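You operate a simulated robot arm through the tools that you are given. There is no shell and no other tool. Be economical: measure what you need, move in short steps, check, and stop when the job is done.

Carry out the task below with a simulated robot arm. There is one attempt and no reset: what you move stays moved.

TASK
Shut the teal door.
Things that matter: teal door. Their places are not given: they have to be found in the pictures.

It is judged by the outcome, as a careful person would: the job done as asked, and still so three seconds after it is handed in. It fails if anything else is knocked over, pushed out of place, dropped, spilled or broken.

THE ROBOT
A 7-joint arm with a two-finger parallel gripper, fixed in place. Base frame: the origin is at the foot of the arm, x ahead of it, y to its left, z up. Lengths are in m, angles in rad, forces in N, time in s.
With the tool pointing down near the work surface it reaches from about 0.12 to 0.62 m from the base axis. Its first joint turns from -1.152 to 1.152 rad. Payload 2.4 kg.
Tool frame: the origin (TCP) lies between the finger pads and is the grasp point; the fingertips stand 0.03 m ahead of it; z points along the fingers, y is the line along which they close. The gripper opens to 0.094 m. The fingers are 0.028 m wide and 0.01 m thick; the gripper's body (0.05 by 0.096 m) begins 0.055 m behind the TCP.
Orientation is told as [roll, pitch, yaw] about the base's x, y, z axes, in that order, counted from this pose: with the fingers straight down and closing along the base's y, the tool's x points along the base's -x, its y along +y and its z along -z.

THE INTERFACE
- The arm moves only by the tool servo_tool. Its argument "targets" is a list of rows, each a list of 3 entries, a list of its own where there are three numbers: the shift along the tool's x, y, z in m, then the turn, a rotation vector about the tool's x, y, z in rad, then the finger opening in m, from 0 to 0.094. In form: [[[x, y, z], [wx, wy, wz], fingers], ...]. A call has 1 to 12 rows; each row shifts and turns the commanded pose from where the row before left it, along the tool's axes as they then stand. A row lasts 0.2 s, in which the tool goes at most 0.05 m and 0.15 rad; a call with a longer step from one row to the next is refused whole, and so is a gripper value outside its range. A pose out of reach is approached as far as the arm can. The call stops where the force on the tool passes 40 N (or 10 N more than at its start, if that is more) or the arm is blocked; 0.2 s more then pass. The fingers move at their own pace (about 0.153 m/s each) and stop on an object; they squeeze with about 37 N. The grip force told is the motor's: it shows also when the fingers shut on nothing. Time passes only in rows, and 0.2 s behind the last, so rows that do not move let the fingers close. It gives the time, the measured TCP pose, the force on the tool (base axes), the opening and the grip force at its end, in the units of the frame above (readings bear some noise), and new pictures: "pictures" is both (left out), scene, wrist or none.
- Cameras (640 x 400 px; columns grow to the right, rows downward): "scene" is fixed at [0.0124, 0.4869, 1.4141]; the picture's right is [-0.83, -0.56, 0.00], its down [-0.47, 0.70, -0.54] and it looks along [0.30, -0.45, -0.84] (base axes); focal length 355 px, centre (320, 200). "wrist" rides on the gripper at [-0.037, 0, -0.058] in the tool frame; the picture's right is [0.00, -1.00, 0.00], its down [0.97, 0.00, -0.24] and it looks along [0.24, 0.00, 0.97] (tool axes); focal length 218 px, centre (320, 200).
- probe_pixels(camera, pixels): for up to 12 pixels [column, row] of the newest picture of that camera ("zoom" is the newest enlarged one), the place [x, y, z] in the base frame of the surface seen there, good to about 0.002 m, but the place of the scene camera against the robot may be out by one fixed shift of up to 0.012 m in any direction. No time passes.
- inspect(camera, box): a new picture of the part [left, top, right, bottom] of that camera's present view, enlarged. No time passes.
- close_job(): hands the job in; it is judged then, once.

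Work in short steps. Measure before you move; look again where a grasp or a placing could have gone wrong, and mend it. You have 60 turns and 120 pictures in all, the two below and enlarged ones among them. Open the gripper and draw the arm clear of the work before you hand the job in, unless the task says otherwise; then end with one line.

The tools are called after "Emit:" by a JSON object that holds its "api" and its "payload". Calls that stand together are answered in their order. servo_tool: Moves the arm, as the interface text tells. Its arguments: {"type":"object","properties":{"targets":{"type":"array","items":{"type":"array"}},"pictures":{"type":"string","enum":["both","scene","wrist","none"]}},"required":["targets"]} The other tools are called the same way: probe_pixels (camera, pixels) gives the place of the surface under pixels of a picture; inspect (camera, box) takes an enlarged picture of a part of a camera's view; close_job () hands the job in.

At the start:

```text
time: 0.0
tool_pos: [0.3329, 0.0661, 0.7705]
ee_rot: [0.0, 0.0, 0.001]
contact_force: [-0.7, -1.0, -0.1]
opening: 0.094
gripper_force: 0.0
```

scene: 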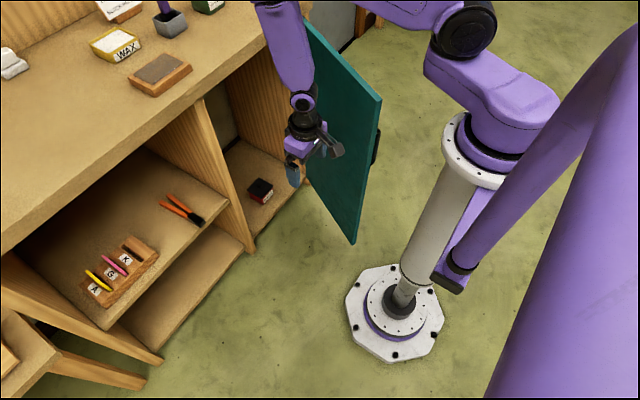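
wrist: 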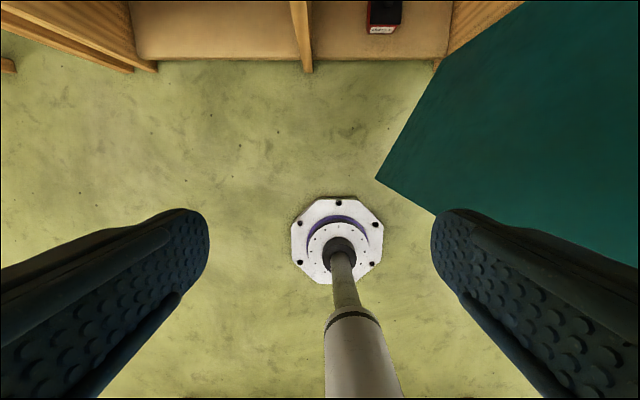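

The teal door spans roughly (305,20)-(380,100)-(355,243) in the scene picture. I measure its corners and the cabinet front.

Emit:
{"api": "probe_pixels", "payload": {"camera": "scene", "pixels": [[308, 28], [376, 98], [354, 238], [345, 120], [330, 60], [310, 185], [376, 145], [250, 245], [305, 180], [225, 100], [262, 190], [215, 85]]}}

Emit:
{"api": "inspect", "payload": {"camera": "scene", "box": [200, 0, 420, 260]}}

Emit:
{"api": "probe_pixels", "payload": {"camera": "wrist", "pixels": [[380, 178], [440, 70], [500, 30], [520, 120], [600, 200], [430, 210], [300, 60], [385, 15], [620, 50]]}}

```text
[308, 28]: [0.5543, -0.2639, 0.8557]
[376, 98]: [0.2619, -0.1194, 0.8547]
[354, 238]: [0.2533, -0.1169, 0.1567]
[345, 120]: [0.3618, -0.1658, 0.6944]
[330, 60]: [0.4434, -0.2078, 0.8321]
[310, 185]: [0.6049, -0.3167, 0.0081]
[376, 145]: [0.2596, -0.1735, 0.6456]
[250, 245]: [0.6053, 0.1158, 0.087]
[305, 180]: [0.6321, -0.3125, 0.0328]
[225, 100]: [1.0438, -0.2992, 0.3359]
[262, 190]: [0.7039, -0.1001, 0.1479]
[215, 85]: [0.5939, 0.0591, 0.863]
```

```text
1.54 times, centred on (310, 130) of scene
```

zoom: 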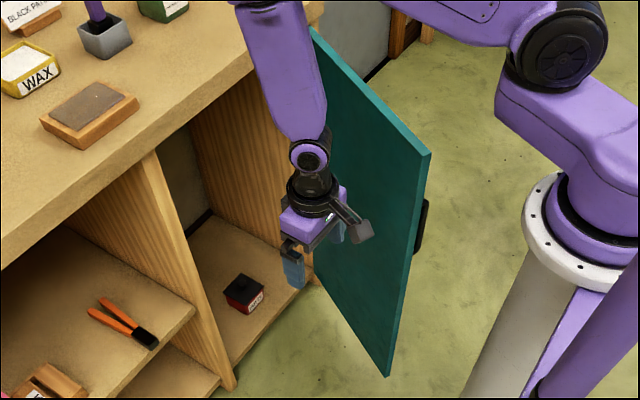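

```text
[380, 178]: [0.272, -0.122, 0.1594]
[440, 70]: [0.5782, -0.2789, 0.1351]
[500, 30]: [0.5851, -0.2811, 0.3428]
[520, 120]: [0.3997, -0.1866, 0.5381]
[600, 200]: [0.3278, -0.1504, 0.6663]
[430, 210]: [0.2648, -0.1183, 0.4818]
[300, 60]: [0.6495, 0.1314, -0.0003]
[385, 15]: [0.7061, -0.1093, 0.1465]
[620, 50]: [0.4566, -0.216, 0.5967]
```

The door's hinge is near (0.60,-0.29), its free edge near (0.26,-0.12), and its top is at z≈0.855. It has to be pushed from the outer (-y) side, so I raise the tool above the door with fingers shut, then cross over.

Emit:
{"api": "servo_tool", "payload": {"targets": [[[0, 0, -0.045], [0, 0, 0], 0], [[0, 0, -0.045], [0, 0, 0], 0], [[0, 0, -0.045], [0, 0, 0], 0], [[0, 0, -0.045], [0, 0, 0], 0]], "pictures": "scene"}}

```text
time: 1.0
tool_pos: [0.3329, 0.0662, 0.9488]
ee_rot: [-0.002, 0.003, 0.0]
contact_force: [0.0, -0.1, -0.9]
opening: 0.0
gripper_force: 32.8
```

scene: 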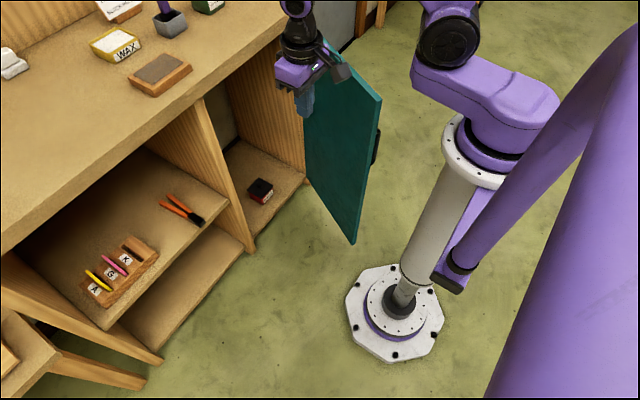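

The tool is up at z 0.949 with fingertips at 0.919, clear of the door top. Now I cross over to the outer side.

Emit:
{"api": "servo_tool", "payload": {"targets": [[[0.015, -0.045, 0], [0, 0, 0], 0], [[0.015, -0.045, 0], [0, 0, 0], 0], [[0.015, -0.045, 0], [0, 0, 0], 0], [[0.015, -0.045, 0], [0, 0, 0], 0], [[0.015, -0.045, 0], [0, 0, 0], 0], [[0.015, -0.045, 0], [0, 0, 0], 0], [[0.015, -0.045, 0], [0, 0, 0], 0]], "pictures": "scene"}}

```text
time: 2.6
tool_pos: [0.2332, -0.251, 0.9559]
ee_rot: [-0.001, 0.001, -0.001]
contact_force: [0.9, 0.6, 1.5]
opening: 0.0
gripper_force: 33.3
out of reach, approached as far as the arm can: row 5
```

scene: 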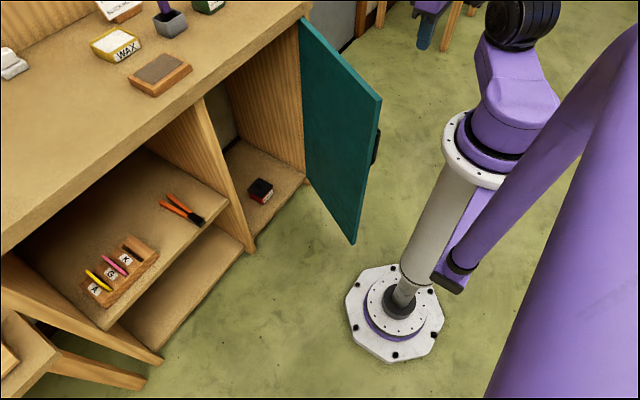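

Tool is at (0.233,-0.251), about 0.13 m outside the door plane. I yaw toward the door face while lowering.

Emit:
{"api": "servo_tool", "payload": {"targets": [[[0, 0, 0.03], [0, 0, -0.14], 0], [[0, 0, 0.03], [0, 0, -0.14], 0], [[0, 0, 0.03], [0, 0, -0.14], 0], [[0, 0, 0.03], [0, 0, -0.14], 0], [[0, 0, 0.03], [0, 0, -0.14], 0]], "pictures": "both"}}

```text
time: 3.8
tool_pos: [0.2354, -0.2522, 0.8023]
ee_rot: [-0.002, 0.0, 0.702]
contact_force: [0.3, -0.4, 0.1]
opening: 0.0
gripper_force: 32.8
```

scene: 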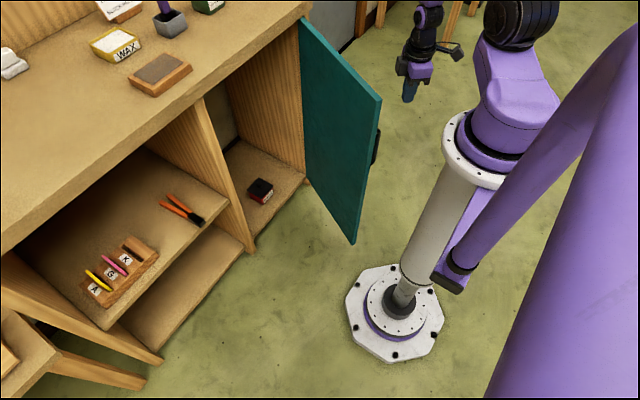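
wrist: 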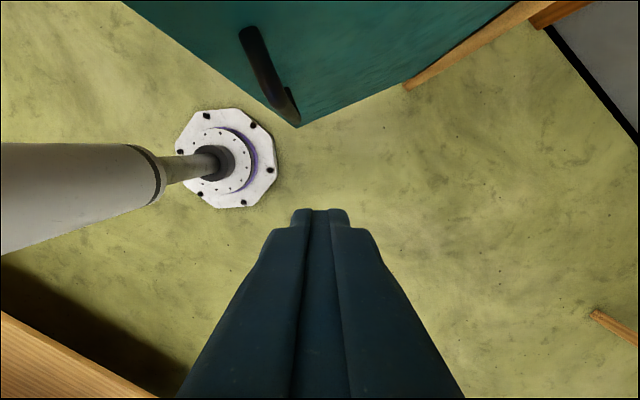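

The outer face and handle (245,35)-(290,115) are in the wrist view. I probe the handle and tilt the fingers toward the door.

Emit:
{"api": "probe_pixels", "payload": {"camera": "wrist", "pixels": [[246, 35], [265, 75], [290, 108], [350, 20], [320, 95]]}}

Emit:
{"api": "servo_tool", "payload": {"targets": [[[0, 0, 0.01], [0, -0.14, 0], 0], [[0, 0, 0], [0, -0.14, 0], 0], [[0, 0, 0], [0, -0.14, 0], 0], [[0, 0, 0], [0, -0.14, 0], 0], [[0, 0, 0], [0, -0.14, 0], 0]], "pictures": "both"}}

```text
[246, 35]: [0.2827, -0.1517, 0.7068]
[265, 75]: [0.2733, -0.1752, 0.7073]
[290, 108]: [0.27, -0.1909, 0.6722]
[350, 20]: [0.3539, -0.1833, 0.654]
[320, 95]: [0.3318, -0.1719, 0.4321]
```

```text
time: 5.0
tool_pos: [0.2352, -0.2504, 0.7932]
ee_rot: [0.001, -0.701, 0.698]
contact_force: [0.8, -0.1, -0.3]
opening: 0.0002
gripper_force: 33.0
```

scene: 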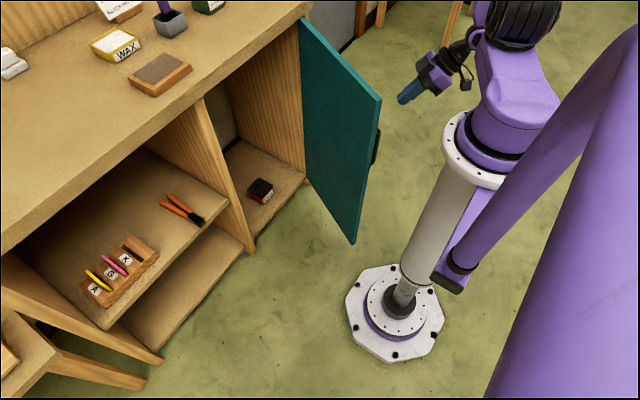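
wrist: 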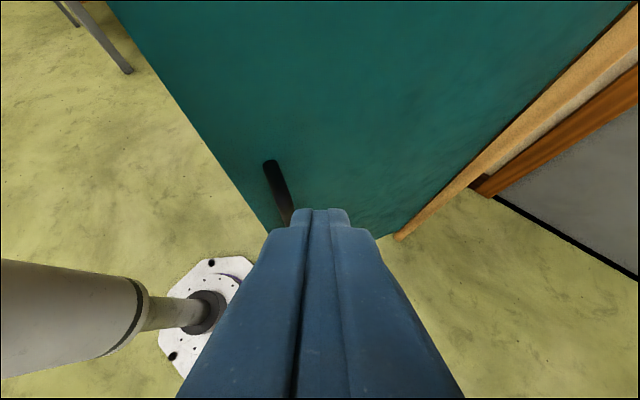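

The fingertips (z≈0.77) are above the handle's top (z≈0.707), about 0.11 m from the face. I advance horizontally to near contact.

Emit:
{"api": "servo_tool", "payload": {"targets": [[[-0.023, 0, 0.0193], [0, 0, 0], 0], [[-0.023, 0, 0.0193], [0, 0, 0], 0], [[-0.023, 0, 0.0193], [0, 0, 0], 0], [[-0.0153, 0, 0.0129], [0, 0, 0], 0]], "pictures": "both"}}

```text
time: 6.0
tool_pos: [0.3208, -0.1782, 0.7923]
ee_rot: [-0.001, -0.7, 0.699]
contact_force: [-0.1, 0.7, 0.0]
opening: 0.0
gripper_force: 33.2
```

scene: 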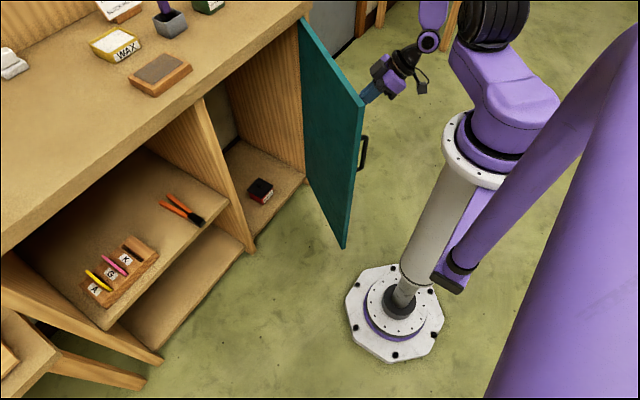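
wrist: 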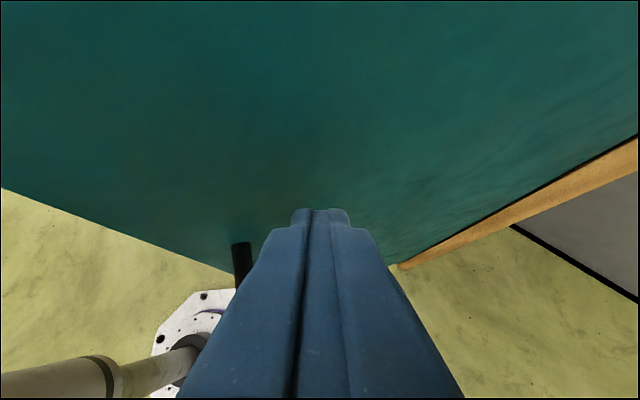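

The door moves easily already: its edge is now at (362,105). I continue pushing along the arc while easing the yaw back.

Emit:
{"api": "servo_tool", "payload": {"targets": [[[-0.023, 0, 0.0193], [0, 0, 0], 0], [[-0.023, 0, 0.0193], [0, 0, 0], 0], [[-0.023, 0, 0.0193], [0.045, 0, 0.0535], 0], [[-0.023, 0, 0.0193], [0.045, 0, 0.0535], 0]], "pictures": "both"}}

```text
time: 7.0
tool_pos: [0.4108, -0.1012, 0.7918]
ee_rot: [-0.001, -0.701, 0.558]
contact_force: [0.6, 0.1, -1.0]
opening: 0.0
gripper_force: 32.8
```

scene: 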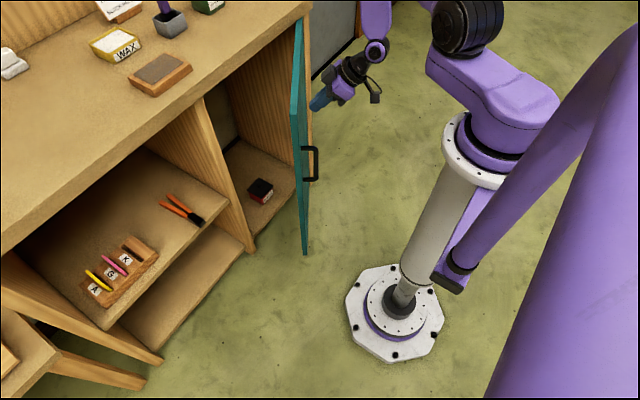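
wrist: 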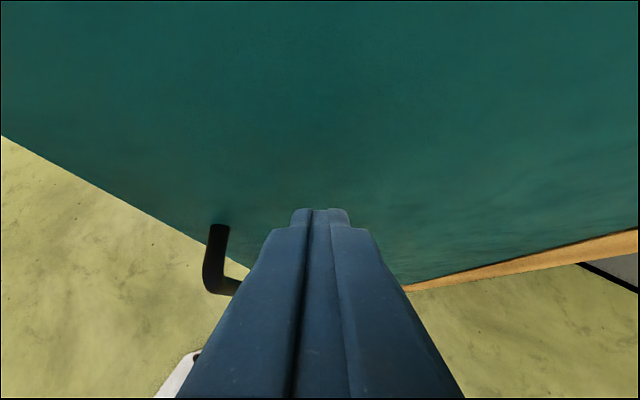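

The door is about half way. I continue at the same pace with more yaw back.

Emit:
{"api": "servo_tool", "payload": {"targets": [[[-0.02, 0, 0.0168], [0.045, 0, 0.0535], 0], [[-0.02, 0, 0.0168], [0.045, 0, 0.0535], 0], [[-0.02, 0, 0.0168], [0.045, 0, 0.0535], 0], [[-0.02, 0, 0.0168], [0, 0, 0], 0]], "pictures": "both"}}

```text
time: 8.0
tool_pos: [0.5072, -0.0584, 0.7934]
ee_rot: [0.0, -0.7, 0.348]
contact_force: [-0.4, -0.8, 0.1]
opening: 0.0002
gripper_force: 33.2
```

scene: 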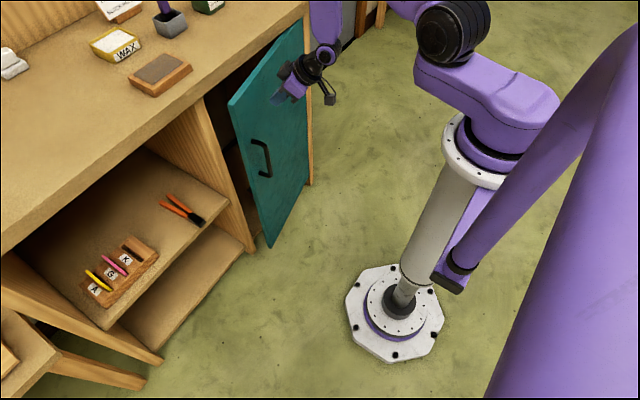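
wrist: 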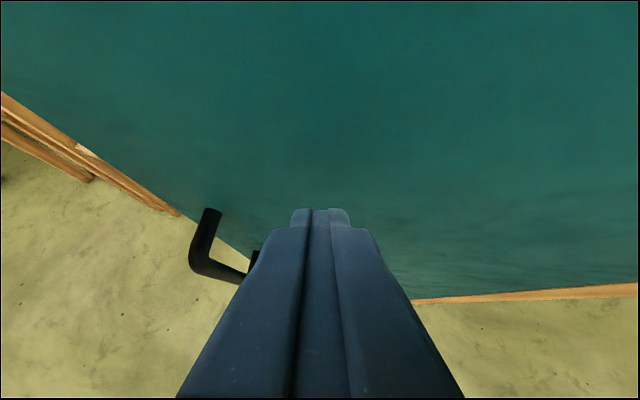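

The door is nearly shut with a gap remaining of a few cm. I push on in smaller steps.

Emit:
{"api": "servo_tool", "payload": {"targets": [[[-0.0153, 0.006, 0.0129], [0.045, 0, 0.0535], 0], [[-0.0153, 0.006, 0.0129], [0.045, 0, 0.0535], 0], [[-0.0115, 0.004, 0.0097], [0.045, 0, 0.0535], 0]], "pictures": "both"}}

```text
time: 8.8
tool_pos: [0.5543, -0.0269, 0.793]
ee_rot: [0.0, -0.699, 0.14]
contact_force: [-0.5, 0.3, 0.3]
opening: 0.0001
gripper_force: 32.9
```

scene: 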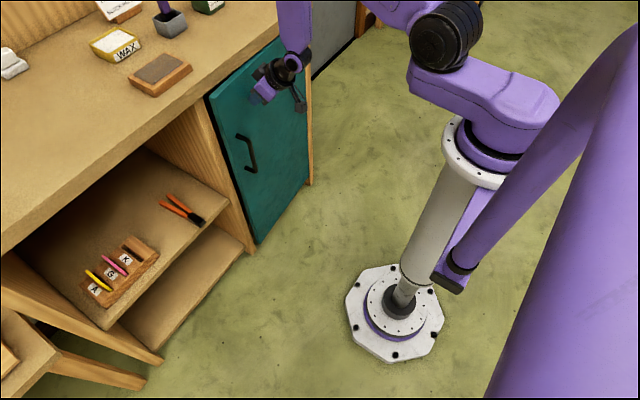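
wrist: 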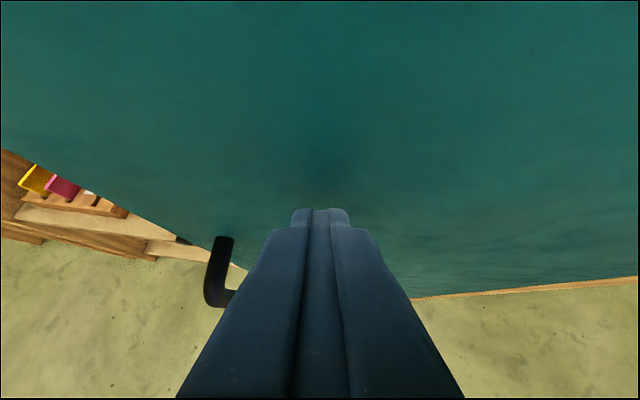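

Almost closed. I push the last bit in 1 cm steps until resistance shows.

Emit:
{"api": "servo_tool", "payload": {"targets": [[[-0.0077, 0, 0.0064], [0, 0, 0], 0], [[-0.0077, 0, 0.0064], [0, 0, 0], 0]], "pictures": "scene"}}

Emit:
{"api": "inspect", "payload": {"camera": "scene", "box": [180, 20, 340, 260]}}

Emit:
{"api": "probe_pixels", "payload": {"camera": "scene", "pixels": [[225, 110], [260, 220], [290, 130], [302, 150], [250, 235], [205, 95], [248, 240], [235, 190], [310, 170]]}}

```text
time: 9.4
tool_pos: [0.5747, -0.0238, 0.7928]
ee_rot: [0.002, -0.7, 0.138]
contact_force: [-0.3, -0.8, -0.2]
opening: 0.0
gripper_force: 33.0
```

scene: 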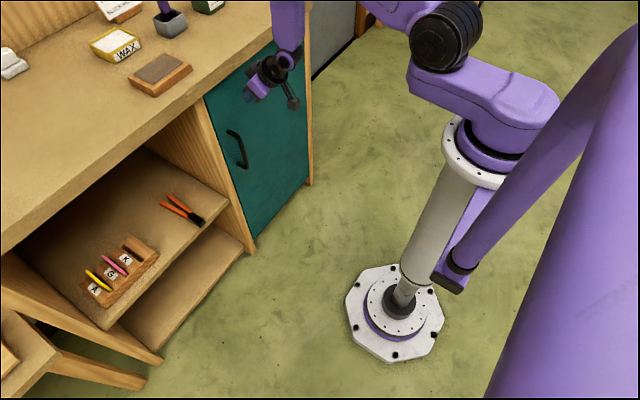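

```text
1.67 times, centred on (260, 140) of scene
```

zoom: 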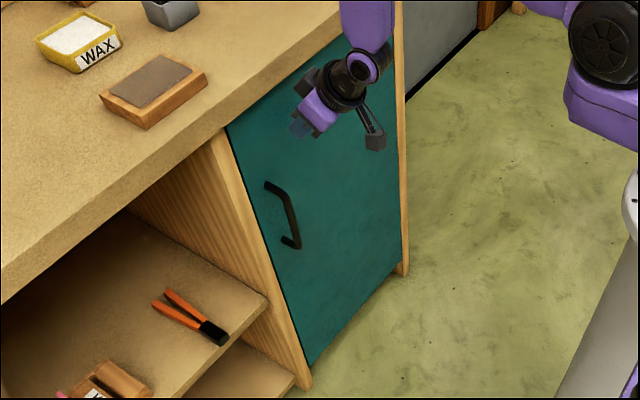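

```text
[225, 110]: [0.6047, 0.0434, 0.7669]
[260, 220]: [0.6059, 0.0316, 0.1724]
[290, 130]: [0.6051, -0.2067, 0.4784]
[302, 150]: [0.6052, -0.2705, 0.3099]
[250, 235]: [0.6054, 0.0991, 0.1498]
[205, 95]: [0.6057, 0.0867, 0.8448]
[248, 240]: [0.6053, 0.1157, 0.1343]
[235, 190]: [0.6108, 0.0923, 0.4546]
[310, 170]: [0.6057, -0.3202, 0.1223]
```

The door face (x≈0.605) now looks flush with the frame (x≈0.605), but no force shows. I press a few mm further to confirm that it is against its stop.

Emit:
{"api": "servo_tool", "payload": {"targets": [[[-0.0023, 0, 0.0019], [0, 0, 0], 0], [[-0.0023, 0, 0.0019], [0, 0, 0], 0], [[0, 0, 0], [0, 0, 0], 0]], "pictures": "scene"}}

Emit:
{"api": "probe_pixels", "payload": {"camera": "scene", "pixels": [[225, 110], [260, 220], [302, 150], [250, 235], [215, 110]]}}

```text
time: 10.2
tool_pos: [0.5796, -0.0253, 0.7937]
ee_rot: [-0.001, -0.699, 0.139]
contact_force: [-0.4, 0.3, -0.7]
opening: 0.0
gripper_force: 32.9
```

scene: 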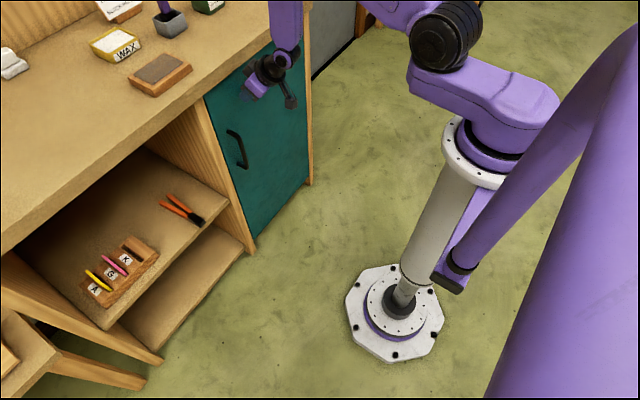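

```text
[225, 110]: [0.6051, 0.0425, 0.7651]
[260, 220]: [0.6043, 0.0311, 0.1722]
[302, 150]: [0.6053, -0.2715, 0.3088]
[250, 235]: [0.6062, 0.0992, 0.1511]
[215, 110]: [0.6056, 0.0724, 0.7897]
```

The door stayed flush at x≈0.605 when pressed further, so it is at its stop. I draw the tool back, open the gripper once clear and check that it stays shut.

Emit:
{"api": "servo_tool", "payload": {"targets": [[[0.0153, 0, -0.0129], [0, 0, 0], 0], [[0.023, 0, -0.0193], [0, 0, 0], 0], [[0.023, 0, -0.0193], [0, 0, 0], 0], [[0.03, 0, -0.025], [0, 0, 0], 0.05], [[0.03, 0, -0.025], [0, 0, 0], 0.094], [[0.03, 0, -0.025], [0, 0, 0], 0.094], [[0, 0, 0], [0, 0, 0], 0.094], [[0, 0, 0], [0, 0, 0], 0.094]], "pictures": "both"}}

Emit:
{"api": "probe_pixels", "payload": {"camera": "scene", "pixels": [[225, 110], [260, 220], [302, 150], [250, 235], [215, 110], [210, 102]]}}

Emit:
{"api": "inspect", "payload": {"camera": "scene", "box": [180, 20, 340, 260]}}

```text
time: 12.0
tool_pos: [0.3845, -0.0521, 0.7899]
ee_rot: [0.001, -0.7, 0.139]
contact_force: [-0.8, 0.6, -0.1]
opening: 0.0938
gripper_force: 0.1
```

scene: 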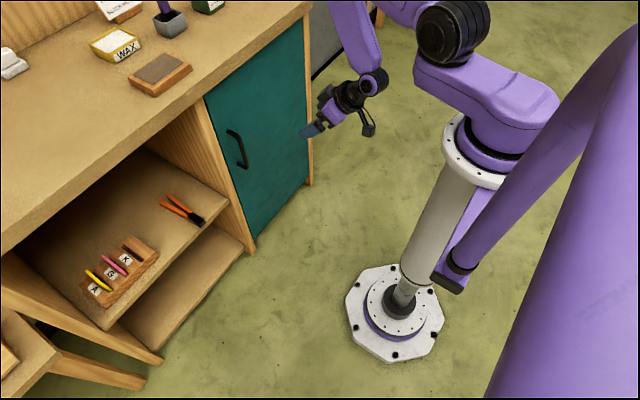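
wrist: 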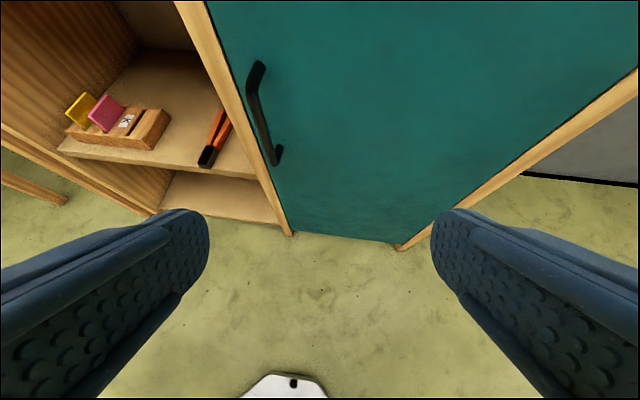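

```text
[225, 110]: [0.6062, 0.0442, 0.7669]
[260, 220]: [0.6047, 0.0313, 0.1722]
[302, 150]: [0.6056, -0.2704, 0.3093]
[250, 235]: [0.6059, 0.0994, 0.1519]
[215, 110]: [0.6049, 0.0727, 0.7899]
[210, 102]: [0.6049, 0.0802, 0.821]
```

```text
1.67 times, centred on (260, 140) of scene
```

zoom: 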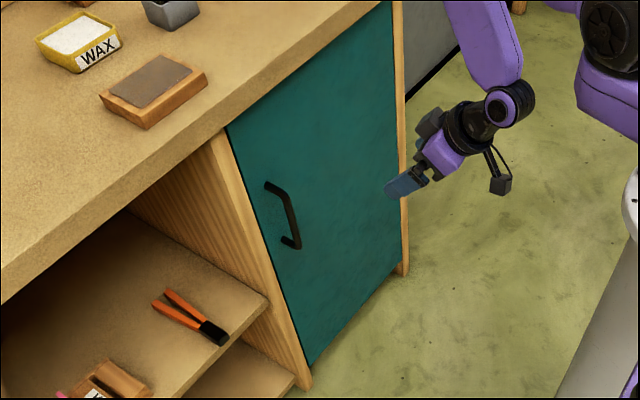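

The door is flush with the frame, stays shut with the arm clear, and nothing else has moved. I hand the job in.

Emit:
{"api": "close_job", "payload": {}}

```text
The job is handed in.
```

The teal door is shut flush with its frame; nothing else was moved, and the arm is clear with the gripper open.
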